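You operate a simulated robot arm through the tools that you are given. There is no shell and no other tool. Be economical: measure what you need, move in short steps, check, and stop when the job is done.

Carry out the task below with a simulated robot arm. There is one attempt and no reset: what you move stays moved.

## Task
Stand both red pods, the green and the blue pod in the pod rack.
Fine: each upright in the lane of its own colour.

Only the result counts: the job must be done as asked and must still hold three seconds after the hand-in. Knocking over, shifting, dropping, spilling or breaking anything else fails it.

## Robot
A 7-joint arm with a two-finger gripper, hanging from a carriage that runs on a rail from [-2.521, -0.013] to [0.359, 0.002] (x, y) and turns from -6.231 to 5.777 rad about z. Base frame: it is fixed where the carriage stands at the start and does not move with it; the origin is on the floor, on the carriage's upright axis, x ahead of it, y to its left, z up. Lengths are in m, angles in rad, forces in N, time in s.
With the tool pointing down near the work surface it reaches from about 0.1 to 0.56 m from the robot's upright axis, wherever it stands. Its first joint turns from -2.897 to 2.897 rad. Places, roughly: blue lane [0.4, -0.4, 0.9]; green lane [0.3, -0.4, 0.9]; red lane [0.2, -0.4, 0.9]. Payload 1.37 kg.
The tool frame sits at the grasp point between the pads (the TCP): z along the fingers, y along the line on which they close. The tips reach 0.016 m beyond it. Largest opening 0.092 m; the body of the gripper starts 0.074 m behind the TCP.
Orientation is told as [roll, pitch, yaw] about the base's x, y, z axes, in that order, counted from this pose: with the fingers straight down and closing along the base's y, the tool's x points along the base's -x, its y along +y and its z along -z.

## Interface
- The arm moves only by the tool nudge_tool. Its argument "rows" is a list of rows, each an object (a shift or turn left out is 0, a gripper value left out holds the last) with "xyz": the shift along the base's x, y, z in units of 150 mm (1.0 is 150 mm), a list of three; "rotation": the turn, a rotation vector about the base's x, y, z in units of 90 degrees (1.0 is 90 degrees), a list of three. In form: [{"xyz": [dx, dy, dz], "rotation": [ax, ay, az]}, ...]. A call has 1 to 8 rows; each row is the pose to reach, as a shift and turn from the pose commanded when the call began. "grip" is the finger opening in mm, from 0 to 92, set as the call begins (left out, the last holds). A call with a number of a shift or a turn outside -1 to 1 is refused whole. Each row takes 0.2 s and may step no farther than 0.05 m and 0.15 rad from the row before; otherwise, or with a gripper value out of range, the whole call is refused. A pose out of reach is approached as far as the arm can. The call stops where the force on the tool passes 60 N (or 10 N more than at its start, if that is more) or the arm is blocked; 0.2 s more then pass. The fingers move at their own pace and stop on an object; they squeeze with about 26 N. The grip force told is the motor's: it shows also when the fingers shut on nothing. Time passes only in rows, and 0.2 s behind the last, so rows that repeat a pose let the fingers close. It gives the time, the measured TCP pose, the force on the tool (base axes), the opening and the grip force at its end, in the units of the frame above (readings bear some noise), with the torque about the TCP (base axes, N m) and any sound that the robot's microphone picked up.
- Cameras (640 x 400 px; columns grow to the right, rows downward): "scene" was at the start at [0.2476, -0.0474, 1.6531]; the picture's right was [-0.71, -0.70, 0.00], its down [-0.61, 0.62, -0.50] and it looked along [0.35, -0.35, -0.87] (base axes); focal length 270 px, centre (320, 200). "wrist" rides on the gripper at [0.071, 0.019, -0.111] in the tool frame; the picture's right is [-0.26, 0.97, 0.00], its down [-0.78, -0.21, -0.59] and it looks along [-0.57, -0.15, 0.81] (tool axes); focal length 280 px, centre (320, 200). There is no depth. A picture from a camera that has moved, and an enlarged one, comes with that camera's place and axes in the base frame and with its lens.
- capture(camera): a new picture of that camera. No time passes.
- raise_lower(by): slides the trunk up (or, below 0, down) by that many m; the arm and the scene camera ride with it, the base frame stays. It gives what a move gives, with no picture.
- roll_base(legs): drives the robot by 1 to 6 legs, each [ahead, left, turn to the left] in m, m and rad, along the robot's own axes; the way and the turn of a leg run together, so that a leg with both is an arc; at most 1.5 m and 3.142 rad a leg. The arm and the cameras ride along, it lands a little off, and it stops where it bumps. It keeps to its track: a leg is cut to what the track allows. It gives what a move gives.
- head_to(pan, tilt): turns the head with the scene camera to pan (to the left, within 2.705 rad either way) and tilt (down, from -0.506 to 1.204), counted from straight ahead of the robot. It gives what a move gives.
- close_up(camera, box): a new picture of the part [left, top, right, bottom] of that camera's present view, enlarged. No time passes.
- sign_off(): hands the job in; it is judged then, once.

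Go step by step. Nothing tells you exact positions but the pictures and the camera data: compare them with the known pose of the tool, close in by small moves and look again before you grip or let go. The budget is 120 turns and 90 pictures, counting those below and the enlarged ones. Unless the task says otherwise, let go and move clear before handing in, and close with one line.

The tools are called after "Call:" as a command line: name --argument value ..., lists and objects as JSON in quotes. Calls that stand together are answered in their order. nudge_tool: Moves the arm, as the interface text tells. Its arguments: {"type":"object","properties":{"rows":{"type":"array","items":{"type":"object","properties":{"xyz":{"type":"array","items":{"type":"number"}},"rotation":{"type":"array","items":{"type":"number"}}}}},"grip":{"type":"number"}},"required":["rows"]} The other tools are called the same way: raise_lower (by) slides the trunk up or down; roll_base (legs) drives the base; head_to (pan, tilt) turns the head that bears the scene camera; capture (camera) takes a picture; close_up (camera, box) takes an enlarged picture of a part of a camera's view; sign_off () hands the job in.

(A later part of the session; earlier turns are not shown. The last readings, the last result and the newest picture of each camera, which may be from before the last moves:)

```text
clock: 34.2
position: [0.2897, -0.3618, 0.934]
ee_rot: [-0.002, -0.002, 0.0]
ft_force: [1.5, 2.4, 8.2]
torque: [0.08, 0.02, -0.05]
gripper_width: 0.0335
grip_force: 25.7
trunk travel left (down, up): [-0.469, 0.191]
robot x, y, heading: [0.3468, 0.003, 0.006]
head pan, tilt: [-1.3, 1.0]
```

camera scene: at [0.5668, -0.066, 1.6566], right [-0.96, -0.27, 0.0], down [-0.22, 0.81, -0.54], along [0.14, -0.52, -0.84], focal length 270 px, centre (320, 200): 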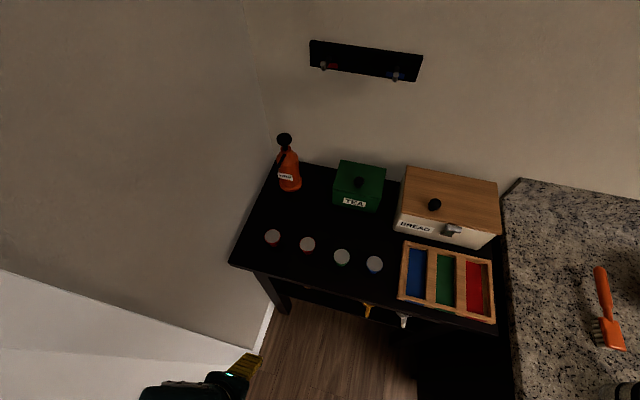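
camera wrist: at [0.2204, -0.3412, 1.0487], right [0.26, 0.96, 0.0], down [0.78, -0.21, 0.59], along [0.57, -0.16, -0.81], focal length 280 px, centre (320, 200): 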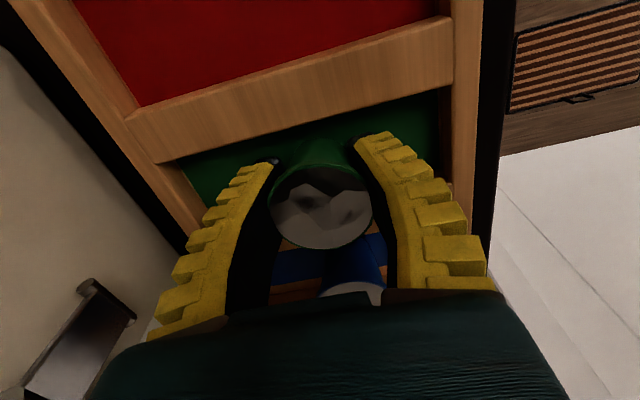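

Contact with the lane floor. I ease off, release and then check.

Call:
nudge_tool --rows '[{"xyz": [0, 0, 0.005]}, {"xyz": [0, 0, 0.005]}, {"xyz": [0, 0, 0.005]}]' --grip 66

Call:
nudge_tool --rows '[{"xyz": [0, 0, 0.15]}, {"xyz": [0, 0, 0.4]}, {"xyz": [0, 0, 0.7]}, {"xyz": [0.25, 0.0, 0.7]}, {"xyz": [0.5, 0.02, 0.7]}, {"xyz": [0.75, 0.03, 0.7]}, {"xyz": [1.0, 0.04, 0.7]}]' --grip 92

Call:
nudge_tool --rows '[{"xyz": [0.25, 0, 0]}, {"xyz": [0.5, 0.0, 0]}, {"xyz": [0.75, 0.01, 0]}, {"xyz": [1, 0.01, 0]}]'

Call:
nudge_tool --rows '[{"xyz": [0.25, 0, 0]}, {"xyz": [0.5, 0.0, 0]}, {"xyz": [0.62, 0.01, 0]}]'

Call:
capture --camera "wrist"

Call:
close_up --camera "scene" --box '[355, 230, 505, 330]'

```text
clock: 35.0
position: [0.2894, -0.3605, 0.9335]
ee_rot: [0.001, -0.004, -0.003]
ft_force: [0.5, -0.2, -0.1]
torque: [-0.03, -0.03, 0.02]
gripper_width: 0.0683
grip_force: 1.3
trunk travel left (down, up): [-0.469, 0.191]
robot x, y, heading: [0.3466, 0.0026, -0.002]
head pan, tilt: [-1.3, 1.0]
```

```text
clock: 36.6
position: [0.4412, -0.3542, 1.0395]
ee_rot: [0.0, -0.001, -0.003]
ft_force: [-0.5, 0.4, 0.2]
torque: [0.02, -0.03, 0.02]
gripper_width: 0.0916
grip_force: 0.1
trunk travel left (down, up): [-0.469, 0.191]
robot x, y, heading: [0.3476, 0.0011, -0.002]
head pan, tilt: [-1.3, 1.0]
```

```text
clock: 37.6
position: [0.5897, -0.3527, 1.037]
ee_rot: [0.0, 0.0, -0.002]
ft_force: [0.3, 0.3, -1.2]
torque: [0.02, -0.01, 0.02]
gripper_width: 0.0919
grip_force: 0.0
trunk travel left (down, up): [-0.469, 0.191]
robot x, y, heading: [0.351, 0.0033, 0.001]
head pan, tilt: [-1.3, 1.0]
```

```text
clock: 38.4
position: [0.6836, -0.3524, 1.0374]
ee_rot: [0.0, -0.001, -0.004]
ft_force: [-0.7, -0.4, 0.0]
torque: [0.0, -0.04, 0.02]
gripper_width: 0.0919
grip_force: 0.1
trunk travel left (down, up): [-0.469, 0.191]
robot x, y, heading: [0.346, 0.0027, -0.002]
head pan, tilt: [-1.3, 1.0]
```

```text
55 pictures are left
camera wrist: at [0.6138, -0.3317, 1.148], right [0.26, 0.96, 0.0], down [0.78, -0.21, 0.59], along [0.57, -0.16, -0.81], focal length 280 px, centre (320, 200)
```

wrist: 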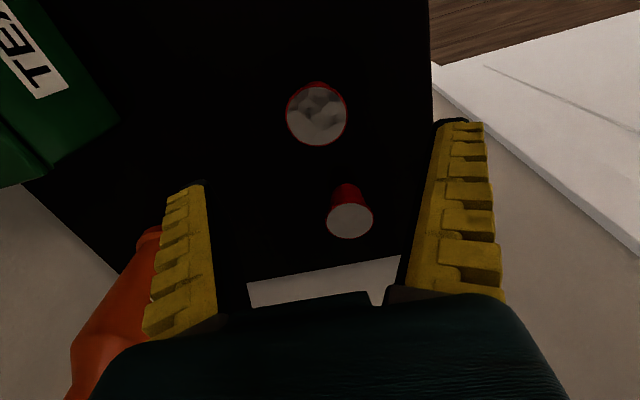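

```text
4.00 times, centred on (430, 280) of scene
camera zoom: at [0.5668, -0.066, 1.6566], right [-0.96, -0.27, 0.0], down [-0.22, 0.81, -0.54], along [0.14, -0.52, -0.84], focal length 1079 px, centre (-120, -120)
```

zoom: 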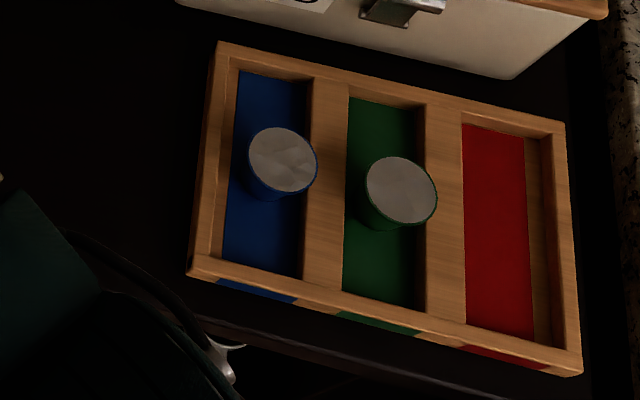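

Green stands correctly. Red (near one) shows at the same place in the picture as the earlier pods, so I repeat the descent and grip.

Call:
nudge_tool --rows '[{"xyz": [-0.01, 0, -0.25]}, {"xyz": [-0.017, 0.003, -0.5]}, {"xyz": [-0.02, 0.006, -0.64]}, {"xyz": [-0.02, 0.006, -0.715]}]'

Call:
capture --camera "wrist"

```text
clock: 39.4
position: [0.6787, -0.3518, 0.9312]
ee_rot: [0.001, -0.001, -0.002]
ft_force: [-0.3, -0.1, -0.4]
torque: [-0.02, 0.02, 0.0]
gripper_width: 0.0917
grip_force: 0.1
trunk travel left (down, up): [-0.469, 0.191]
robot x, y, heading: [0.3476, 0.0027, 0.004]
head pan, tilt: [-1.3, 1.0]
```

```text
53 pictures are left
camera wrist: at [0.6095, -0.3315, 1.0419], right [0.26, 0.96, 0.0], down [0.78, -0.21, 0.59], along [0.57, -0.16, -0.81], focal length 280 px, centre (320, 200)
```

wrist: 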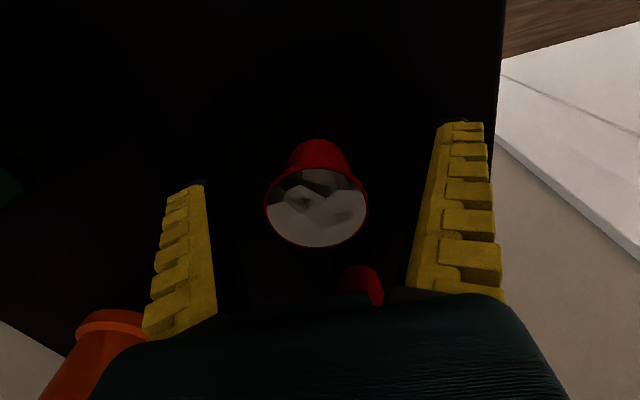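

Call:
nudge_tool --rows '[{"xyz": [0, 0.005, -0.013]}, {"xyz": [0, 0.005, -0.013]}, {"xyz": [0, 0.005, -0.013]}, {"xyz": [0, 0.005, -0.013]}, {"xyz": [0, 0.005, -0.013]}, {"xyz": [0, 0.005, -0.013]}]' --grip 10

Call:
nudge_tool --rows '[{"xyz": [0, 0, 0.03]}, {"xyz": [0, 0, 0.08]}, {"xyz": [0, 0, 0.16]}, {"xyz": [0, 0, 0.24]}, {"xyz": [0, 0, 0.34]}, {"xyz": [0, 0, 0.44]}, {"xyz": [0, 0, 0.54]}]'

Call:
capture --camera "wrist"

```text
clock: 40.8
position: [0.6779, -0.3512, 0.9291]
ee_rot: [0.0, -0.001, -0.002]
ft_force: [0.2, -0.6, -0.6]
torque: [0.0, -0.01, -0.01]
gripper_width: 0.0339
grip_force: 25.9
trunk travel left (down, up): [-0.469, 0.191]
robot x, y, heading: [0.3479, -0.002, -0.003]
head pan, tilt: [-1.3, 1.0]
```

```text
clock: 42.4
position: [0.6793, -0.3496, 1.0095]
ee_rot: [-0.001, -0.001, 0.0]
ft_force: [0.0, 0.5, -0.6]
torque: [0.03, 0.01, 0.01]
gripper_width: 0.0337
grip_force: 26.2
trunk travel left (down, up): [-0.469, 0.191]
robot x, y, heading: [0.3466, -0.0015, -0.004]
head pan, tilt: [-1.3, 1.0]
```

```text
52 pictures are left
camera wrist: at [0.6097, -0.3305, 1.1202], right [0.26, 0.96, 0.0], down [0.78, -0.21, 0.59], along [0.57, -0.16, -0.81], focal length 280 px, centre (320, 200)
```

wrist: 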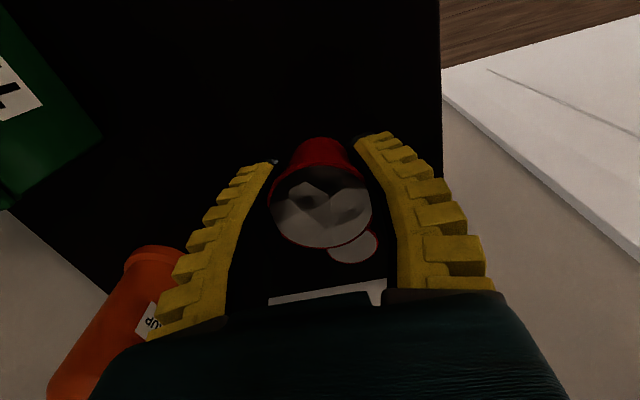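

Red held. I carry it across to the red lane.

Call:
nudge_tool --rows '[{"xyz": [-0.1, -0.01, 0]}, {"xyz": [-0.23, -0.02, 0]}, {"xyz": [-0.37, -0.03, 0]}, {"xyz": [-0.51, -0.04, 0]}, {"xyz": [-0.65, -0.05, 0]}, {"xyz": [-0.79, -0.06, 0]}, {"xyz": [-0.91, -0.065, 0]}, {"xyz": [-1.0, -0.07, 0]}]'

Call:
nudge_tool --rows '[{"xyz": [-0.1, -0.01, 0]}, {"xyz": [-0.23, -0.02, 0]}, {"xyz": [-0.37, -0.03, 0]}, {"xyz": [-0.51, -0.04, 0]}, {"xyz": [-0.65, -0.05, 0]}, {"xyz": [-0.79, -0.06, 0]}, {"xyz": [-0.91, -0.065, 0]}, {"xyz": [-1.0, -0.07, 0]}]'

Call:
nudge_tool --rows '[{"xyz": [-0.1, -0.01, 0]}, {"xyz": [-0.23, -0.03, 0]}, {"xyz": [-0.37, -0.05, 0]}, {"xyz": [-0.51, -0.07, 0]}, {"xyz": [-0.65, -0.09, 0]}, {"xyz": [-0.79, -0.11, 0]}, {"xyz": [-0.91, -0.12, 0]}, {"xyz": [-1.0, -0.13, 0]}]'

Call:
capture --camera "wrist"

```text
clock: 44.2
position: [0.5292, -0.3598, 1.0089]
ee_rot: [0.001, -0.002, -0.001]
ft_force: [0.8, 0.4, 0.2]
torque: [-0.01, 0.01, -0.01]
gripper_width: 0.0335
grip_force: 26.0
trunk travel left (down, up): [-0.469, 0.191]
robot x, y, heading: [0.3483, 0.0024, 0.002]
head pan, tilt: [-1.3, 1.0]
```

```text
clock: 46.0
position: [0.3799, -0.3719, 1.011]
ee_rot: [0.001, -0.001, -0.003]
ft_force: [0.0, -0.5, -0.6]
torque: [0.01, -0.01, 0.0]
gripper_width: 0.0334
grip_force: 26.1
trunk travel left (down, up): [-0.469, 0.191]
robot x, y, heading: [0.346, 0.0029, -0.003]
head pan, tilt: [-1.3, 1.0]
```

```text
clock: 47.8
position: [0.2299, -0.39, 1.0091]
ee_rot: [0.0, -0.001, -0.004]
ft_force: [0.6, 0.0, -0.2]
torque: [-0.03, 0.0, 0.02]
gripper_width: 0.0333
grip_force: 25.8
trunk travel left (down, up): [-0.469, 0.191]
robot x, y, heading: [0.3453, 0.0012, 0.002]
head pan, tilt: [-1.3, 1.0]
```

```text
51 pictures are left
camera wrist: at [0.1607, -0.3706, 1.1206], right [0.26, 0.96, 0.0], down [0.78, -0.21, 0.59], along [0.57, -0.16, -0.81], focal length 280 px, centre (320, 200)
```

wrist: 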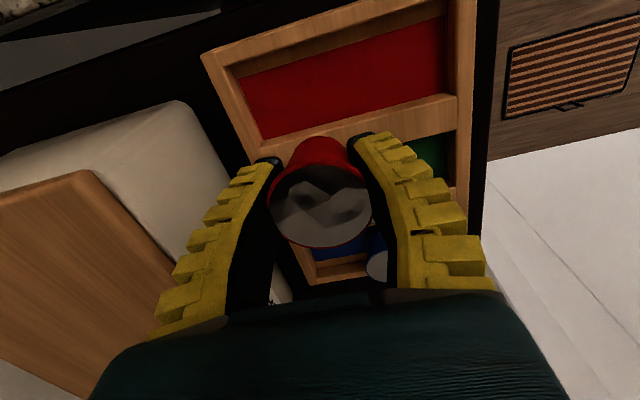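

Red lane spans about y −0.434 to −0.295, centre x≈0.2145. I'll place this pod toward the back (y≈−0.396), leaving room for the second.

Call:
nudge_tool --rows '[{"xyz": [-0.05, -0.02, 0]}, {"xyz": [-0.1, -0.04, 0]}, {"xyz": [-0.1, -0.04, -0.12]}, {"xyz": [-0.1, -0.04, -0.22]}, {"xyz": [-0.1, -0.04, -0.3]}]'

Call:
capture --camera "wrist"

```text
clock: 49.0
position: [0.2136, -0.399, 0.9654]
ee_rot: [0.0, 0.001, 0.0]
ft_force: [-0.4, 0.1, -0.2]
torque: [-0.04, -0.01, 0.02]
gripper_width: 0.0331
grip_force: 26.1
trunk travel left (down, up): [-0.469, 0.191]
robot x, y, heading: [0.3477, 0.0032, -0.005]
head pan, tilt: [-1.3, 1.0]
```

```text
50 pictures are left
camera wrist: at [0.1449, -0.3771, 1.0761], right [0.26, 0.96, 0.0], down [0.78, -0.21, 0.59], along [0.57, -0.16, -0.81], focal length 280 px, centre (320, 200)
```

wrist: 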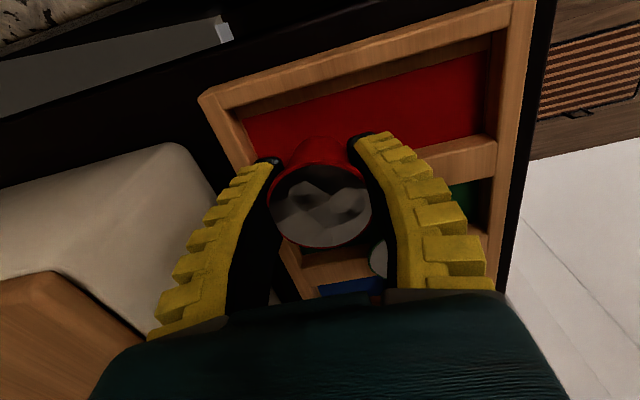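

Call:
nudge_tool --rows '[{"xyz": [0.003, 0.013, -0.05]}, {"xyz": [0.003, 0.013, -0.1]}, {"xyz": [0.003, 0.013, -0.14]}]'

Call:
capture --camera "wrist"

```text
clock: 49.8
position: [0.215, -0.3954, 0.9439]
ee_rot: [0.001, -0.001, -0.001]
ft_force: [-0.6, 0.0, -0.4]
torque: [0.01, 0.03, 0.01]
gripper_width: 0.0334
grip_force: 26.5
trunk travel left (down, up): [-0.469, 0.191]
robot x, y, heading: [0.3464, 0.0027, -0.001]
head pan, tilt: [-1.3, 1.0]
```

```text
49 pictures are left
camera wrist: at [0.1457, -0.3749, 1.0548], right [0.26, 0.96, 0.0], down [0.78, -0.21, 0.59], along [0.57, -0.16, -0.81], focal length 280 px, centre (320, 200)
```

wrist: 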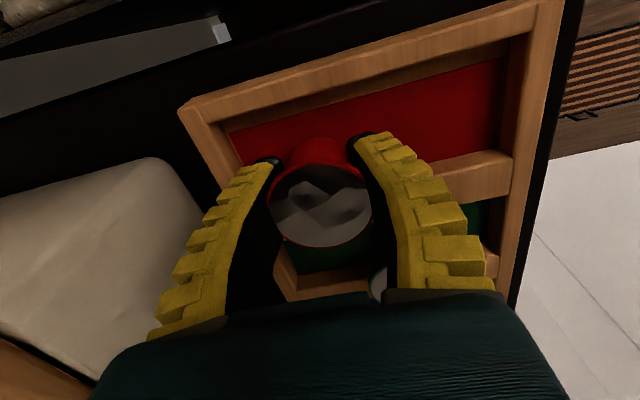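

Call:
nudge_tool --rows '[{"xyz": [0, 0, -0.03]}, {"xyz": [0, 0, -0.055]}]'

Call:
nudge_tool --rows '[{"xyz": [0, 0, -0.01]}, {"xyz": [0, 0, -0.018]}]'

```text
clock: 50.4
position: [0.2146, -0.3949, 0.9339]
ee_rot: [-0.001, -0.001, -0.001]
ft_force: [-0.2, 0.3, -0.3]
torque: [0.04, -0.04, 0.03]
gripper_width: 0.033
grip_force: 26.4
trunk travel left (down, up): [-0.469, 0.191]
robot x, y, heading: [0.3464, 0.0026, 0.001]
head pan, tilt: [-1.3, 1.0]
```

```text
clock: 51.0
position: [0.2153, -0.3958, 0.9334]
ee_rot: [0.001, -0.002, -0.002]
ft_force: [1.9, 2.5, 7.9]
torque: [0.1, 0.08, -0.03]
gripper_width: 0.0332
grip_force: 26.0
trunk travel left (down, up): [-0.469, 0.191]
robot x, y, heading: [0.3488, 0.0014, -0.004]
head pan, tilt: [-1.3, 1.0]
```

Contact. I ease off and open just a little, then look.

Call:
nudge_tool --rows '[{"xyz": [0, 0, 0.005]}, {"xyz": [0, 0, 0.005]}, {"xyz": [0, 0, 0.005]}]' --grip 48

Call:
capture --camera "wrist"

```text
clock: 51.8
position: [0.2146, -0.3952, 0.9333]
ee_rot: [0.0, 0.001, -0.002]
ft_force: [-0.1, 0.3, 0.0]
torque: [0.0, 0.02, -0.02]
gripper_width: 0.0511
grip_force: 2.5
trunk travel left (down, up): [-0.469, 0.191]
robot x, y, heading: [0.3448, 0.0032, -0.002]
head pan, tilt: [-1.3, 1.0]
```

```text
48 pictures are left
camera wrist: at [0.146, -0.3751, 1.0444], right [0.26, 0.96, 0.0], down [0.78, -0.21, 0.59], along [0.57, -0.16, -0.81], focal length 280 px, centre (320, 200)
```

wrist: 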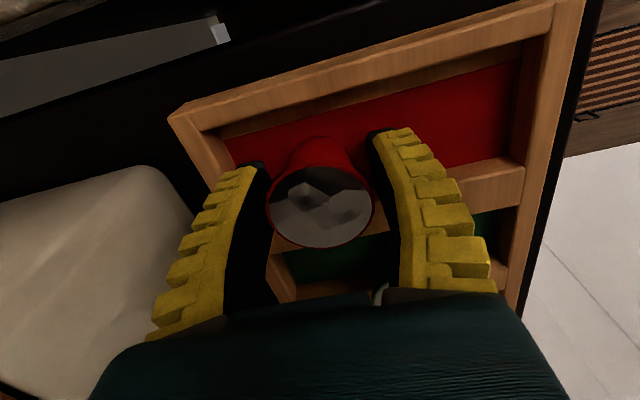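

The tips already clear the rim; I open a touch more and rise straight up.

Call:
nudge_tool --rows '[{"xyz": [0, 0.01, 0]}, {"xyz": [0, 0.01, 0]}, {"xyz": [0, 0.01, 0.05]}, {"xyz": [0, 0.01, 0.12]}, {"xyz": [0, 0.01, 0.22]}]' --grip 54

Call:
capture --camera "wrist"

```text
clock: 53.0
position: [0.2142, -0.3931, 0.965]
ee_rot: [0.0, -0.004, -0.003]
ft_force: [0.2, -0.2, -0.5]
torque: [0.01, -0.04, -0.01]
gripper_width: 0.0569
grip_force: 1.7
trunk travel left (down, up): [-0.469, 0.191]
robot x, y, heading: [0.3464, 0.0023, 0.003]
head pan, tilt: [-1.3, 1.0]
```

```text
47 pictures are left
camera wrist: at [0.1462, -0.3733, 1.0773], right [0.26, 0.96, 0.0], down [0.78, -0.21, 0.59], along [0.57, -0.15, -0.81], focal length 280 px, centre (320, 200)
```

wrist: 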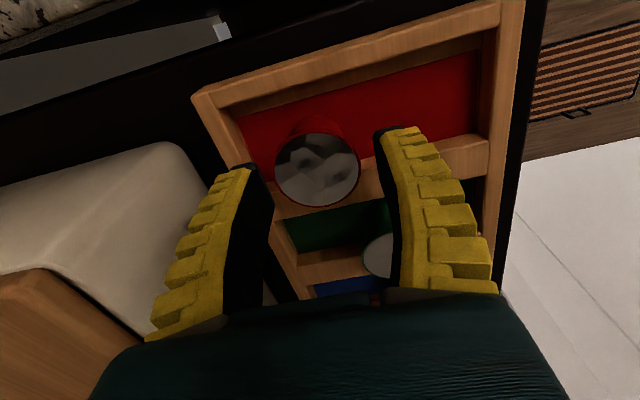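

First red stands. I rise, drive the carriage the last bit forward for reach, and go to the last red pod.

Call:
nudge_tool --rows '[{"xyz": [0, 0, 0.25]}, {"xyz": [0, 0, 0.48]}, {"xyz": [0.3, 0.07, 0.48]}, {"xyz": [0.6, 0.14, 0.48]}, {"xyz": [0.9, 0.2, 0.48]}]' --grip 92

Call:
nudge_tool --rows '[{"xyz": [0.3, 0.03, 0]}, {"xyz": [0.6, 0.06, 0]}, {"xyz": [0.9, 0.09, 0]}]'

Call:
roll_base --legs '[[0.01, 0, 0]]'

Call:
nudge_tool --rows '[{"xyz": [0.3, 0, 0]}, {"xyz": [0.6, 0, 0]}, {"xyz": [0.9, 0, 0]}]'

```text
clock: 54.2
position: [0.3501, -0.3636, 1.0382]
ee_rot: [0.0, -0.001, -0.001]
ft_force: [0.7, 0.2, -0.3]
torque: [0.0, -0.05, 0.01]
gripper_width: 0.0919
grip_force: 0.0
trunk travel left (down, up): [-0.469, 0.191]
robot x, y, heading: [0.348, 0.0014, 0.002]
head pan, tilt: [-1.3, 1.0]
```

```text
clock: 55.0
position: [0.4848, -0.3502, 1.039]
ee_rot: [-0.001, -0.002, -0.003]
ft_force: [0.1, 0.3, 0.2]
torque: [0.01, -0.05, 0.02]
gripper_width: 0.0919
grip_force: 0.1
trunk travel left (down, up): [-0.469, 0.191]
robot x, y, heading: [0.3422, 0.0021, -0.0]
head pan, tilt: [-1.3, 1.0]
```

```text
clock: 55.7
position: [0.492, -0.3507, 1.0388]
ee_rot: [0.0, -0.002, -0.001]
ft_force: [0.5, -0.5, -0.3]
torque: [0.03, 0.01, -0.01]
gripper_width: 0.092
grip_force: 0.0
trunk travel left (down, up): [-0.469, 0.191]
robot x, y, heading: [0.3564, 0.0052, 0.001]
head pan, tilt: [-1.3, 1.0]
```

```text
clock: 56.5
position: [0.628, -0.3501, 1.0389]
ee_rot: [0.0, 0.0, -0.004]
ft_force: [-0.1, 0.8, 0.4]
torque: [0.0, 0.0, -0.01]
gripper_width: 0.0917
grip_force: 0.1
trunk travel left (down, up): [-0.469, 0.191]
robot x, y, heading: [0.3548, 0.0059, -0.003]
head pan, tilt: [-1.3, 1.0]
```

Call:
nudge_tool --rows '[{"xyz": [0.3, 0, -0.03]}, {"xyz": [0.6, 0, -0.06]}, {"xyz": [0.85, 0, -0.1]}, {"xyz": [1.0, 0, -0.13]}]'

Call:
capture --camera "wrist"

Call:
capture --camera "scene"

```text
clock: 57.5
position: [0.7761, -0.3491, 1.0181]
ee_rot: [0.0, -0.002, -0.002]
ft_force: [0.1, -0.7, -0.4]
torque: [0.0, 0.02, 0.01]
gripper_width: 0.092
grip_force: 0.1
trunk travel left (down, up): [-0.469, 0.191]
robot x, y, heading: [0.3548, -0.0023, -0.001]
head pan, tilt: [-1.3, 1.0]
```

```text
46 pictures are left
camera wrist: at [0.7086, -0.33, 1.1297], right [0.26, 0.96, 0.0], down [0.78, -0.21, 0.59], along [0.57, -0.16, -0.81], focal length 280 px, centre (320, 200)
```

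wrist: 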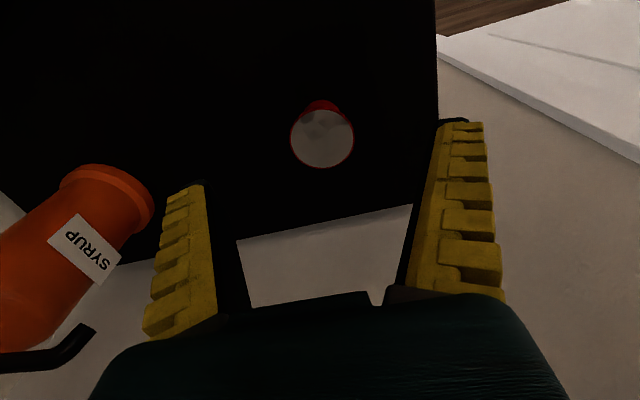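

```text
45 pictures are left
camera scene: at [0.5748, -0.066, 1.6566], right [-0.96, -0.27, 0.0], down [-0.22, 0.81, -0.54], along [0.14, -0.52, -0.84], focal length 270 px, centre (320, 200)
```

scene: 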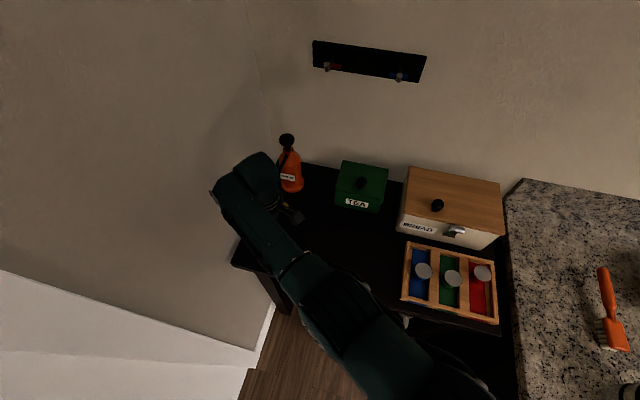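

Last red lid is at about (0.787,-0.350); the syrup bottle is well clear in y. I descend.

Call:
nudge_tool --rows '[{"xyz": [0.053, 0, -0.2]}, {"xyz": [0.053, 0, -0.4]}, {"xyz": [0.053, 0, -0.52]}, {"xyz": [0.053, 0, -0.57]}]'

Call:
capture --camera "wrist"

```text
clock: 58.5
position: [0.7818, -0.3491, 0.943]
ee_rot: [0.0, -0.002, -0.003]
ft_force: [0.1, 0.2, -0.8]
torque: [0.02, -0.02, -0.01]
gripper_width: 0.0921
grip_force: 0.0
out of reach, approached as far as the arm can: row 3, 4
trunk travel left (down, up): [-0.469, 0.191]
robot x, y, heading: [0.3564, 0.0021, -0.002]
head pan, tilt: [-1.3, 1.0]
```

```text
44 pictures are left
camera wrist: at [0.7133, -0.3278, 1.0536], right [0.26, 0.96, 0.0], down [0.78, -0.21, 0.59], along [0.57, -0.16, -0.81], focal length 280 px, centre (320, 200)
```

wrist: 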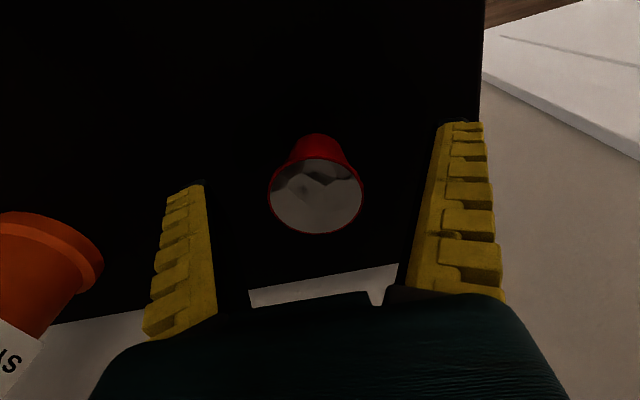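

It's just out of reach low down. I raise the arm relative to the trunk, align x, then lower the trunk instead.

Call:
nudge_tool --rows '[{"xyz": [0, 0, 0.2]}, {"xyz": [0, 0, 0.45]}]'

```text
clock: 59.1
position: [0.7824, -0.3472, 1.0102]
ee_rot: [0.0, 0.0, -0.002]
ft_force: [0.0, 1.1, -0.3]
torque: [-0.01, -0.05, 0.02]
gripper_width: 0.0916
grip_force: 0.1
trunk travel left (down, up): [-0.469, 0.191]
robot x, y, heading: [0.3558, 0.006, -0.002]
head pan, tilt: [-1.3, 1.0]
```

Call:
nudge_tool --rows '[{"xyz": [0.018, -0.006, 0]}]'

Call:
raise_lower --by -0.06

Call:
capture --camera "wrist"

```text
clock: 59.5
position: [0.7846, -0.3478, 1.0109]
ee_rot: [0.0, -0.001, -0.001]
ft_force: [0.1, 0.1, -0.5]
torque: [-0.05, -0.01, 0.01]
gripper_width: 0.0921
grip_force: 0.0
trunk travel left (down, up): [-0.469, 0.191]
robot x, y, heading: [0.3569, 0.0015, -0.0]
head pan, tilt: [-1.3, 1.0]
```

```text
clock: 60.5
position: [0.786, -0.3487, 0.9502]
ee_rot: [-0.001, -0.001, -0.002]
ft_force: [0.5, 0.2, 0.0]
torque: [-0.04, -0.03, 0.01]
gripper_width: 0.0918
grip_force: 0.0
trunk travel left (down, up): [-0.409, 0.251]
robot x, y, heading: [0.3564, 0.0011, 0.0]
head pan, tilt: [-1.3, 1.0]
```

```text
43 pictures are left
camera wrist: at [0.7163, -0.3288, 1.0615], right [0.26, 0.96, 0.0], down [0.78, -0.21, 0.59], along [0.57, -0.16, -0.81], focal length 280 px, centre (320, 200)
```

wrist: 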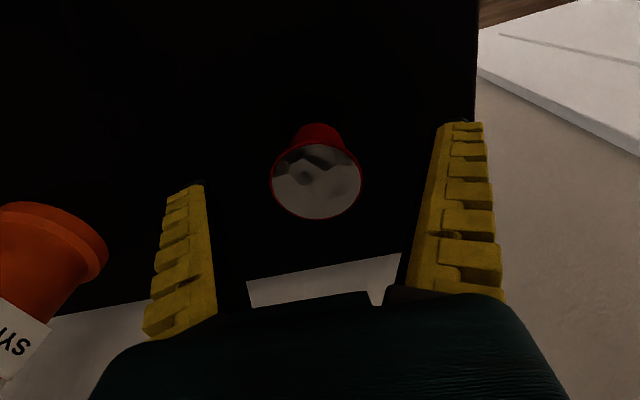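

Call:
nudge_tool --rows '[{"xyz": [-0.008, 0, -0.07]}, {"xyz": [-0.008, 0, -0.14]}]'

Call:
capture --camera "wrist"

```text
clock: 61.1
position: [0.7844, -0.3496, 0.9298]
ee_rot: [0.001, -0.002, -0.001]
ft_force: [0.0, -0.6, -0.5]
torque: [0.01, 0.01, 0.01]
gripper_width: 0.0919
grip_force: 0.0
trunk travel left (down, up): [-0.409, 0.251]
robot x, y, heading: [0.3549, 0.002, 0.002]
head pan, tilt: [-1.3, 1.0]
```

```text
42 pictures are left
camera wrist: at [0.7153, -0.3291, 1.0403], right [0.26, 0.96, 0.0], down [0.78, -0.21, 0.59], along [0.57, -0.16, -0.81], focal length 280 px, centre (320, 200)
```

wrist: 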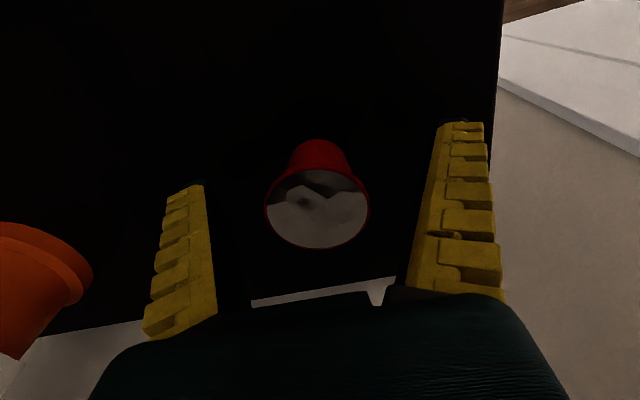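

Lid sits at the same spot as the good grips. I close and lift.

Call:
nudge_tool --rows '[{"xyz": [0, 0.005, -0.005]}, {"xyz": [0, 0.005, -0.005]}, {"xyz": [0, 0.005, -0.005]}, {"xyz": [0, 0.005, -0.005]}, {"xyz": [0, 0.005, -0.005]}, {"xyz": [0, 0.005, -0.005]}]' --grip 10

Call:
nudge_tool --rows '[{"xyz": [0, 0, 0.03]}, {"xyz": [0, 0, 0.08]}, {"xyz": [0, 0, 0.16]}, {"xyz": [0, 0, 0.24]}, {"xyz": [0, 0, 0.34]}, {"xyz": [0, 0, 0.44]}, {"xyz": [0, 0, 0.54]}]'

Call:
capture --camera "wrist"

```text
clock: 62.5
position: [0.7846, -0.3479, 0.9283]
ee_rot: [0.001, -0.001, -0.002]
ft_force: [0.1, 0.6, 0.4]
torque: [-0.01, 0.0, -0.02]
gripper_width: 0.0348
grip_force: 25.4
trunk travel left (down, up): [-0.409, 0.251]
robot x, y, heading: [0.3549, 0.0029, -0.002]
head pan, tilt: [-1.3, 1.0]
```

```text
clock: 64.1
position: [0.7843, -0.3492, 1.01]
ee_rot: [0.0, -0.002, -0.001]
ft_force: [-0.6, 0.9, -0.5]
torque: [-0.02, 0.03, 0.0]
gripper_width: 0.0342
grip_force: 26.1
trunk travel left (down, up): [-0.409, 0.251]
robot x, y, heading: [0.3541, 0.0017, -0.003]
head pan, tilt: [-1.3, 1.0]
```

```text
41 pictures are left
camera wrist: at [0.7154, -0.3285, 1.1209], right [0.26, 0.96, 0.0], down [0.78, -0.21, 0.59], along [0.57, -0.16, -0.81], focal length 280 px, centre (320, 200)
```

wrist: 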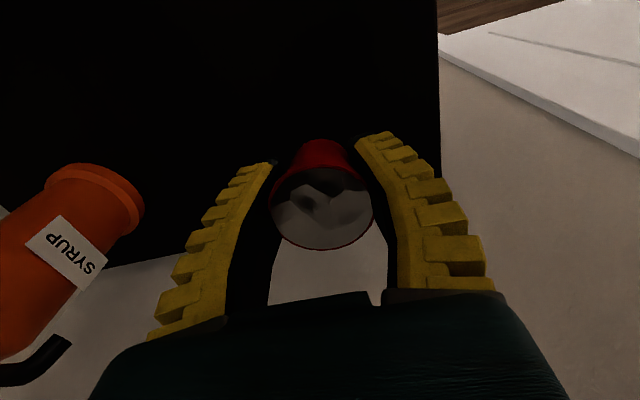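

Held. I raise the trunk back to its previous height and carry the pod to the red lane.

Call:
raise_lower --by 0.06

Call:
nudge_tool --rows '[{"xyz": [-0.1, 0, 0]}, {"xyz": [-0.23, 0, 0]}, {"xyz": [-0.37, 0, 0]}, {"xyz": [-0.51, 0, 0]}, {"xyz": [-0.65, 0, 0]}, {"xyz": [-0.79, 0, 0]}, {"xyz": [-0.91, 0, 0]}, {"xyz": [-1.0, 0, 0]}]'

Call:
nudge_tool --rows '[{"xyz": [-0.1, 0, 0]}, {"xyz": [-0.23, 0, 0]}, {"xyz": [-0.37, 0, 0]}, {"xyz": [-0.51, 0, 0]}, {"xyz": [-0.65, 0, 0]}, {"xyz": [-0.79, 0, 0]}, {"xyz": [-0.91, 0, 0]}, {"xyz": [-1.0, 0, 0]}]'

Call:
nudge_tool --rows '[{"xyz": [-0.1, 0.01, 0]}, {"xyz": [-0.23, 0.02, 0]}, {"xyz": [-0.37, 0.04, 0]}, {"xyz": [-0.51, 0.05, 0]}, {"xyz": [-0.65, 0.07, 0]}, {"xyz": [-0.79, 0.09, 0]}, {"xyz": [-0.91, 0.1, 0]}, {"xyz": [-1.0, 0.1, 0]}]'

Call:
capture --camera "wrist"

```text
clock: 65.1
position: [0.784, -0.3476, 1.0697]
ee_rot: [0.0, -0.001, -0.001]
ft_force: [-0.1, 0.0, -0.4]
torque: [0.02, 0.03, -0.02]
gripper_width: 0.0344
grip_force: 26.2
trunk travel left (down, up): [-0.469, 0.191]
robot x, y, heading: [0.3561, 0.0055, -0.004]
head pan, tilt: [-1.3, 1.0]
```

```text
clock: 66.9
position: [0.6344, -0.3491, 1.0699]
ee_rot: [-0.001, -0.002, -0.003]
ft_force: [0.3, 0.0, -0.7]
torque: [-0.01, 0.0, 0.03]
gripper_width: 0.034
grip_force: 26.0
trunk travel left (down, up): [-0.469, 0.191]
robot x, y, heading: [0.3576, -0.0025, -0.004]
head pan, tilt: [-1.3, 1.0]
```

```text
clock: 68.7
position: [0.4845, -0.3481, 1.0701]
ee_rot: [-0.001, -0.002, -0.001]
ft_force: [0.2, 0.2, 0.5]
torque: [0.0, 0.0, 0.02]
gripper_width: 0.0334
grip_force: 26.2
trunk travel left (down, up): [-0.469, 0.191]
robot x, y, heading: [0.3534, -0.0016, -0.0]
head pan, tilt: [-1.3, 1.0]
```

```text
clock: 70.5
position: [0.334, -0.3333, 1.0696]
ee_rot: [0.001, -0.002, -0.002]
ft_force: [0.8, 0.1, -0.5]
torque: [0.0, 0.0, -0.02]
gripper_width: 0.0336
grip_force: 25.6
trunk travel left (down, up): [-0.469, 0.191]
robot x, y, heading: [0.3573, 0.0022, 0.001]
head pan, tilt: [-1.3, 1.0]
```

```text
40 pictures are left
camera wrist: at [0.2648, -0.3131, 1.1802], right [0.26, 0.96, 0.0], down [0.78, -0.21, 0.59], along [0.57, -0.16, -0.81], focal length 280 px, centre (320, 200)
```

wrist: 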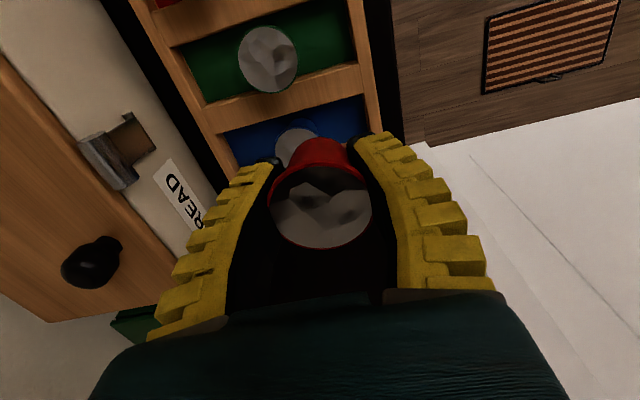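

Call:
nudge_tool --rows '[{"xyz": [-0.1, 0, 0]}, {"xyz": [-0.23, 0, 0]}, {"xyz": [-0.37, 0, 0]}, {"xyz": [-0.51, 0, 0]}, {"xyz": [-0.65, 0, 0]}, {"xyz": [-0.75, 0, 0]}, {"xyz": [-0.795, 0.01, -0.12]}, {"xyz": [-0.795, 0.01, -0.3]}]'

Call:
nudge_tool --rows '[{"xyz": [0, 0, -0.12]}, {"xyz": [0, 0, -0.25]}]'

Call:
capture --camera "wrist"

```text
clock: 72.3
position: [0.2156, -0.3319, 1.0252]
ee_rot: [0.001, -0.004, 0.0]
ft_force: [0.2, -0.4, 1.1]
torque: [0.0, 0.01, 0.02]
gripper_width: 0.033
grip_force: 26.0
trunk travel left (down, up): [-0.469, 0.191]
robot x, y, heading: [0.3555, -0.0015, 0.001]
head pan, tilt: [-1.3, 1.0]
```

```text
clock: 72.9
position: [0.2161, -0.3327, 0.9873]
ee_rot: [0.001, -0.004, -0.001]
ft_force: [0.9, -0.8, -0.8]
torque: [-0.01, -0.01, -0.04]
gripper_width: 0.0332
grip_force: 26.1
trunk travel left (down, up): [-0.469, 0.191]
robot x, y, heading: [0.3594, 0.0025, 0.002]
head pan, tilt: [-1.3, 1.0]
```

```text
39 pictures are left
camera wrist: at [0.1461, -0.3122, 1.0982], right [0.26, 0.96, 0.0], down [0.78, -0.21, 0.59], along [0.57, -0.16, -0.81], focal length 280 px, centre (320, 200)
```

wrist: 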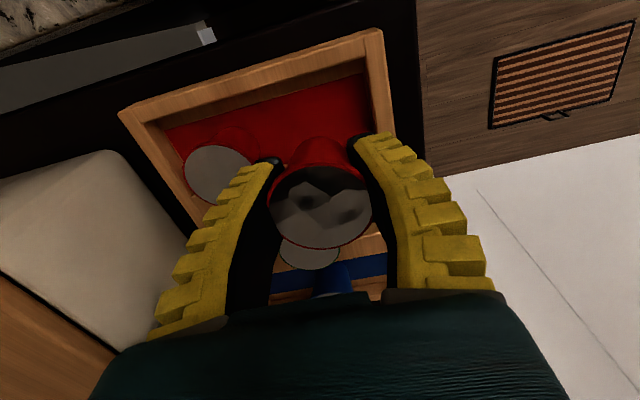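

Second red over the lane, first red at (0.215,-0.396) with a gap. I descend carefully.

Call:
nudge_tool --rows '[{"xyz": [-0.007, 0.007, -0.1]}, {"xyz": [-0.007, 0.007, -0.2]}, {"xyz": [-0.007, 0.007, -0.27]}]'

Call:
capture --camera "wrist"

```text
clock: 73.7
position: [0.2144, -0.3316, 0.9462]
ee_rot: [0.0, -0.001, -0.002]
ft_force: [-0.8, -0.3, 0.8]
torque: [-0.01, -0.02, -0.04]
gripper_width: 0.0331
grip_force: 26.4
trunk travel left (down, up): [-0.469, 0.191]
robot x, y, heading: [0.3543, 0.0031, 0.0]
head pan, tilt: [-1.3, 1.0]
```

```text
38 pictures are left
camera wrist: at [0.1449, -0.3116, 1.0574], right [0.26, 0.96, 0.0], down [0.78, -0.21, 0.59], along [0.57, -0.16, -0.81], focal length 280 px, centre (320, 200)
```

wrist: 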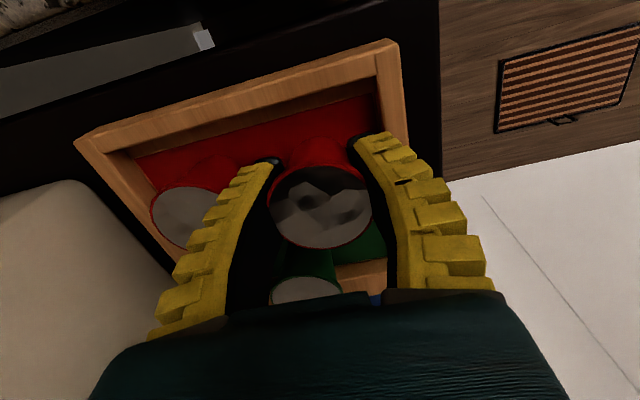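

Call:
nudge_tool --rows '[{"xyz": [0, 0, -0.03]}, {"xyz": [0, 0, -0.06]}, {"xyz": [0, 0, -0.075]}]'

Call:
nudge_tool --rows '[{"xyz": [0, 0, -0.008]}, {"xyz": [0, 0, -0.014]}]'

Call:
capture --camera "wrist"

```text
clock: 74.5
position: [0.2143, -0.3303, 0.9366]
ee_rot: [0.001, -0.001, -0.001]
ft_force: [0.5, 0.5, -0.5]
torque: [-0.02, -0.02, 0.0]
gripper_width: 0.033
grip_force: 25.7
trunk travel left (down, up): [-0.469, 0.191]
robot x, y, heading: [0.3547, -0.0003, 0.0]
head pan, tilt: [-1.3, 1.0]
```

```text
clock: 75.1
position: [0.214, -0.3305, 0.9336]
ee_rot: [-0.001, -0.002, -0.001]
ft_force: [0.4, -0.3, 0.1]
torque: [-0.03, 0.0, 0.01]
gripper_width: 0.0328
grip_force: 26.0
trunk travel left (down, up): [-0.469, 0.191]
robot x, y, heading: [0.3539, 0.0034, -0.0]
head pan, tilt: [-1.3, 1.0]
```

```text
37 pictures are left
camera wrist: at [0.1452, -0.3109, 1.0446], right [0.26, 0.96, 0.0], down [0.78, -0.21, 0.59], along [0.57, -0.16, -0.81], focal length 280 px, centre (320, 200)
```

wrist: 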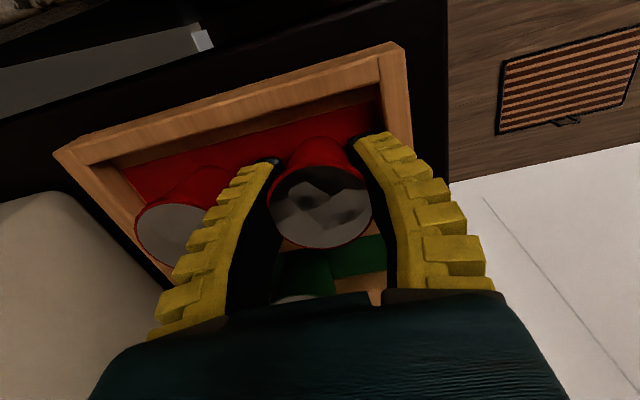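

Call:
nudge_tool --rows '[{"xyz": [0, 0, -0.008]}, {"xyz": [0, 0, -0.012]}]'

```text
clock: 75.7
position: [0.2144, -0.3317, 0.9328]
ee_rot: [-0.002, 0.001, -0.002]
ft_force: [3.4, 2.0, 11.1]
torque: [0.06, 0.1, -0.03]
gripper_width: 0.0333
grip_force: 26.0
trunk travel left (down, up): [-0.469, 0.191]
robot x, y, heading: [0.3529, 0.0042, -0.005]
head pan, tilt: [-1.3, 1.0]
```

Contact made. I ease off and open narrowly.

Call:
nudge_tool --rows '[{"xyz": [0, 0, 0.007]}, {"xyz": [0, 0, 0.007]}, {"xyz": [0, 0, 0.007]}]' --grip 47

Call:
capture --camera "wrist"

```text
clock: 76.5
position: [0.2152, -0.3338, 0.9333]
ee_rot: [-0.004, -0.002, -0.003]
ft_force: [0.2, -9.5, -1.5]
torque: [-0.16, 0.01, 0.16]
gripper_width: 0.0444
grip_force: 0.1
trunk travel left (down, up): [-0.469, 0.191]
robot x, y, heading: [0.3543, 0.0043, 0.002]
head pan, tilt: [-1.3, 1.0]
```

```text
36 pictures are left
camera wrist: at [0.1453, -0.3129, 1.0444], right [0.26, 0.96, 0.0], down [0.78, -0.21, 0.59], along [0.57, -0.16, -0.81], focal length 280 px, centre (320, 200)
```

wrist: 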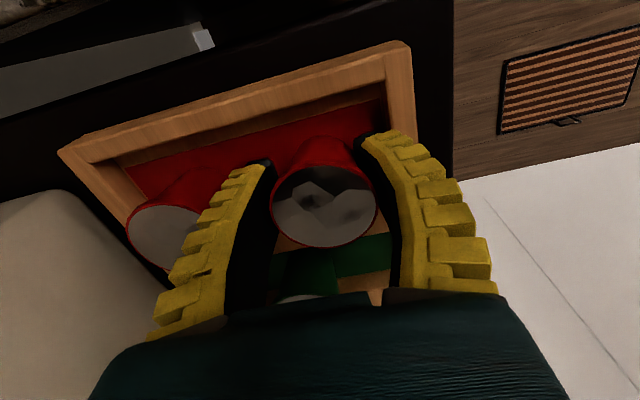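

The front finger presses the rack wall and the rear one nudged the first red. I check the first red pod before doing anything.

Call:
close_up --camera "wrist" --box '[50, 90, 290, 300]'

Call:
close_up --camera "scene" --box '[355, 220, 515, 330]'

```text
1.90 times, centred on (170, 195) of wrist
camera zoom: at [0.1453, -0.3129, 1.0444], right [0.26, 0.96, 0.0], down [0.78, -0.21, 0.59], along [0.57, -0.16, -0.81], focal length 534 px, centre (606, 210)
```

zoom: 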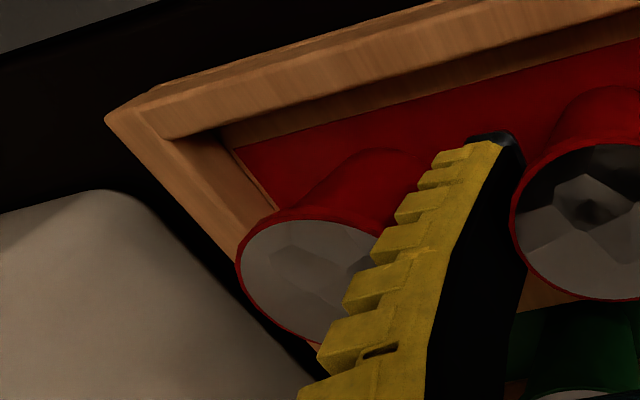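

```text
3.64 times, centred on (435, 275) of scene
camera zoom: at [0.5748, -0.0669, 1.6567], right [-0.96, -0.27, 0.0], down [-0.22, 0.81, -0.54], along [0.14, -0.52, -0.84], focal length 981 px, centre (-98, -73)
```

zoom: 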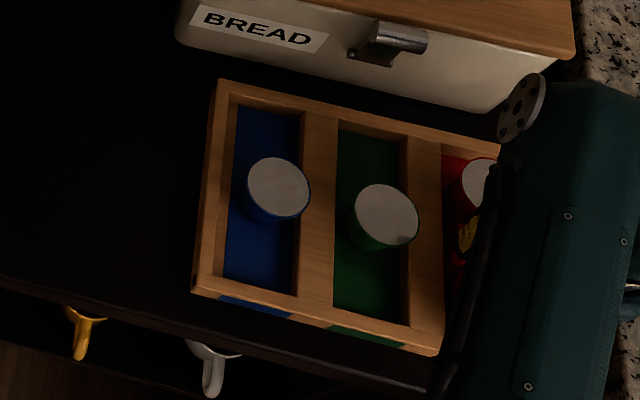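

The first red still looks upright, just slid a few mm. I re-close on the second pod, lift slightly, shift it 6 mm back from the front wall and set it down again.

Call:
nudge_tool --rows '[{"xyz": [0, 0, -0.006]}, {"xyz": [0, 0, -0.006]}, {"xyz": [0, 0, -0.006]}, {"xyz": [0, 0, -0.006]}]' --grip 10

Call:
capture --camera "wrist"

```text
clock: 77.5
position: [0.2132, -0.3314, 0.9316]
ee_rot: [0.001, -0.001, -0.002]
ft_force: [0.8, 0.8, 10.3]
torque: [0.04, -0.07, 0.02]
gripper_width: 0.033
grip_force: 25.9
trunk travel left (down, up): [-0.469, 0.191]
robot x, y, heading: [0.3534, -0.0021, -0.007]
head pan, tilt: [-1.3, 1.0]
```

```text
33 pictures are left
camera wrist: at [0.145, -0.3112, 1.0431], right [0.26, 0.96, 0.0], down [0.78, -0.21, 0.59], along [0.57, -0.16, -0.81], focal length 280 px, centre (320, 200)
```

wrist: 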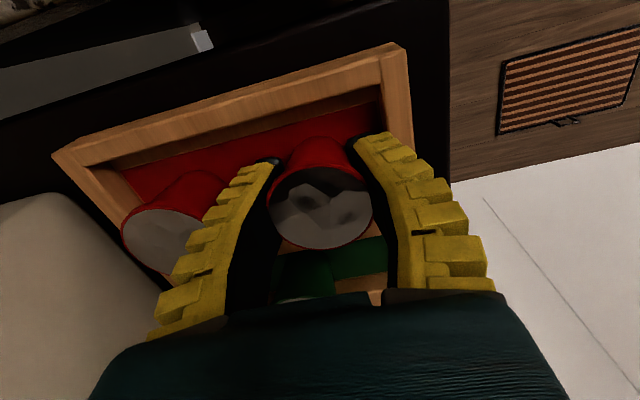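

Call:
nudge_tool --rows '[{"xyz": [0, 0, 0.02]}, {"xyz": [0, -0.02, 0.02]}, {"xyz": [0.003, -0.038, 0.02]}, {"xyz": [0.003, -0.038, 0.006]}]'

Call:
capture --camera "wrist"

```text
clock: 78.5
position: [0.2151, -0.3364, 0.9326]
ee_rot: [-0.002, -0.001, -0.001]
ft_force: [-0.1, -0.3, -0.4]
torque: [0.01, 0.01, -0.03]
gripper_width: 0.033
grip_force: 26.3
trunk travel left (down, up): [-0.469, 0.191]
robot x, y, heading: [0.3533, 0.0011, -0.005]
head pan, tilt: [-1.3, 1.0]
```

```text
32 pictures are left
camera wrist: at [0.1456, -0.3164, 1.044], right [0.26, 0.96, 0.0], down [0.78, -0.21, 0.59], along [0.57, -0.16, -0.81], focal length 280 px, centre (320, 200)
```

wrist: 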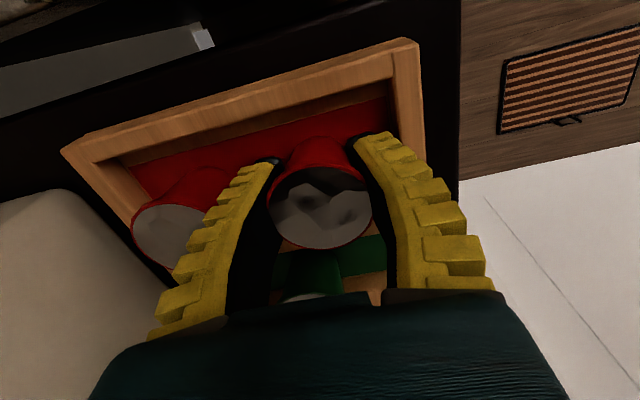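

Call:
nudge_tool --rows '[{"xyz": [0, 0, -0.002]}, {"xyz": [0, 0, -0.002]}, {"xyz": [0, 0, -0.002]}]' --grip 47

Call:
capture --camera "wrist"

```text
clock: 79.3
position: [0.2147, -0.3368, 0.9328]
ee_rot: [0.0, -0.001, -0.002]
ft_force: [0.4, 0.3, 1.1]
torque: [0.03, 0.01, -0.04]
gripper_width: 0.0497
grip_force: 1.9
trunk travel left (down, up): [-0.469, 0.191]
robot x, y, heading: [0.3559, 0.0019, 0.002]
head pan, tilt: [-1.3, 1.0]
```

```text
31 pictures are left
camera wrist: at [0.1456, -0.3167, 1.0437], right [0.26, 0.96, 0.0], down [0.78, -0.21, 0.59], along [0.57, -0.16, -0.81], focal length 280 px, centre (320, 200)
```

wrist: 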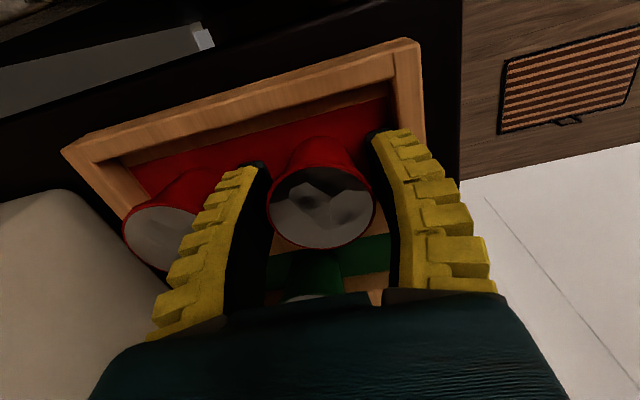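

Free on both sides with no force. I rise slowly.

Call:
nudge_tool --rows '[{"xyz": [0, 0.003, 0.03]}, {"xyz": [0, 0.003, 0.06]}, {"xyz": [0, 0.003, 0.1]}]'

Call:
capture --camera "wrist"

```text
clock: 80.1
position: [0.2149, -0.3363, 0.9474]
ee_rot: [0.0, -0.002, -0.002]
ft_force: [-0.1, 0.6, 0.8]
torque: [0.01, -0.01, -0.01]
gripper_width: 0.0503
grip_force: 2.8
trunk travel left (down, up): [-0.469, 0.191]
robot x, y, heading: [0.3562, 0.001, -0.002]
head pan, tilt: [-1.3, 1.0]
```

```text
30 pictures are left
camera wrist: at [0.146, -0.3158, 1.0591], right [0.26, 0.96, 0.0], down [0.78, -0.21, 0.59], along [0.57, -0.16, -0.81], focal length 280 px, centre (320, 200)
```

wrist: 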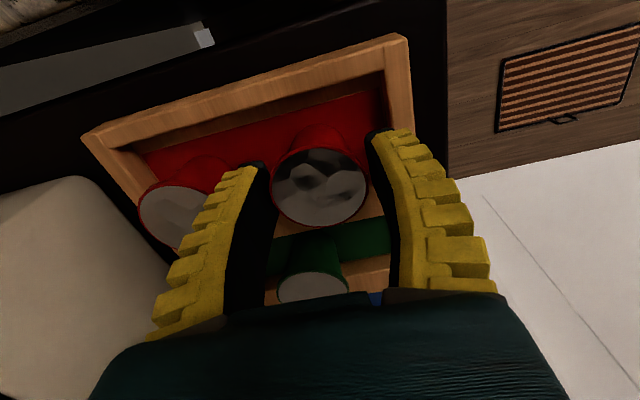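

The pod stays down while the fingers rise. I continue upward and then swing clear.

Call:
nudge_tool --rows '[{"xyz": [0, 0, 0.05]}, {"xyz": [0, 0, 0.1]}, {"xyz": [0, 0, 0.2]}, {"xyz": [0, 0, 0.4]}, {"xyz": [0, 0, 0.6]}]'

Call:
nudge_tool --rows '[{"xyz": [0.3, 0, 0]}, {"xyz": [0.6, 0.1, 0]}, {"xyz": [0.85, 0.25, 0]}, {"xyz": [1.0, 0.5, 0]}]'

Call:
nudge_tool --rows '[{"xyz": [0.3, 0, 0]}, {"xyz": [0.6, 0.1, 0]}, {"xyz": [0.85, 0.25, 0]}, {"xyz": [1.0, 0.5, 0]}]'

Call:
capture --camera "scene"

Call:
close_up --camera "scene" --box '[385, 220, 515, 330]'

```text
clock: 81.3
position: [0.2155, -0.3353, 1.0371]
ee_rot: [0.001, -0.001, -0.001]
ft_force: [0.0, 0.5, -0.4]
torque: [0.02, -0.02, -0.02]
gripper_width: 0.0501
grip_force: 2.8
trunk travel left (down, up): [-0.469, 0.191]
robot x, y, heading: [0.3557, 0.0001, -0.001]
head pan, tilt: [-1.3, 1.0]
```

```text
clock: 82.3
position: [0.3659, -0.2604, 1.0366]
ee_rot: [-0.002, 0.0, -0.004]
ft_force: [1.0, -0.1, 0.3]
torque: [0.02, -0.01, 0.01]
gripper_width: 0.0502
grip_force: 2.4
trunk travel left (down, up): [-0.469, 0.191]
robot x, y, heading: [0.3562, 0.0044, -0.001]
head pan, tilt: [-1.3, 1.0]
```

```text
clock: 83.3
position: [0.5134, -0.1837, 1.0383]
ee_rot: [0.0, -0.001, -0.004]
ft_force: [-0.4, 0.4, 0.2]
torque: [0.04, 0.0, -0.01]
gripper_width: 0.0499
grip_force: 1.7
trunk travel left (down, up): [-0.469, 0.191]
robot x, y, heading: [0.3574, 0.0024, 0.001]
head pan, tilt: [-1.3, 1.0]
```

```text
29 pictures are left
camera scene: at [0.5748, -0.0662, 1.6566], right [-0.96, -0.27, 0.0], down [-0.22, 0.81, -0.54], along [0.14, -0.52, -0.84], focal length 270 px, centre (320, 200)
```

scene: 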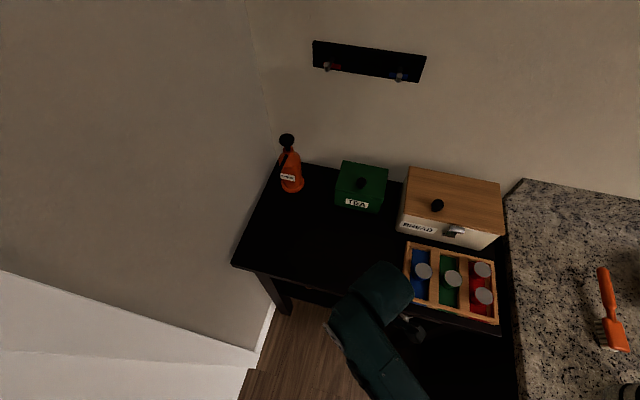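

```text
3.64 times, centred on (450, 275) of scene
camera zoom: at [0.5748, -0.0662, 1.6566], right [-0.96, -0.27, 0.0], down [-0.22, 0.81, -0.54], along [0.14, -0.52, -0.84], focal length 981 px, centre (-153, -73)
```

zoom: 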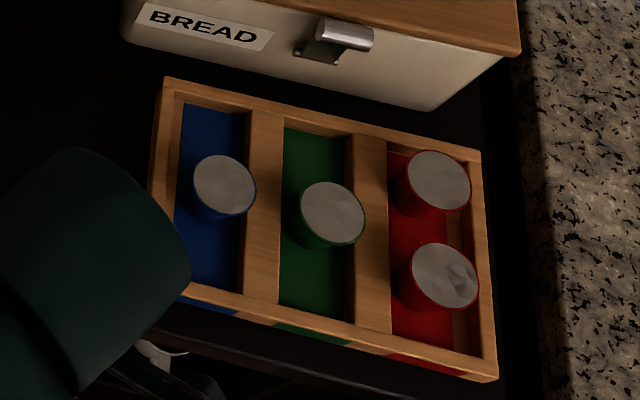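

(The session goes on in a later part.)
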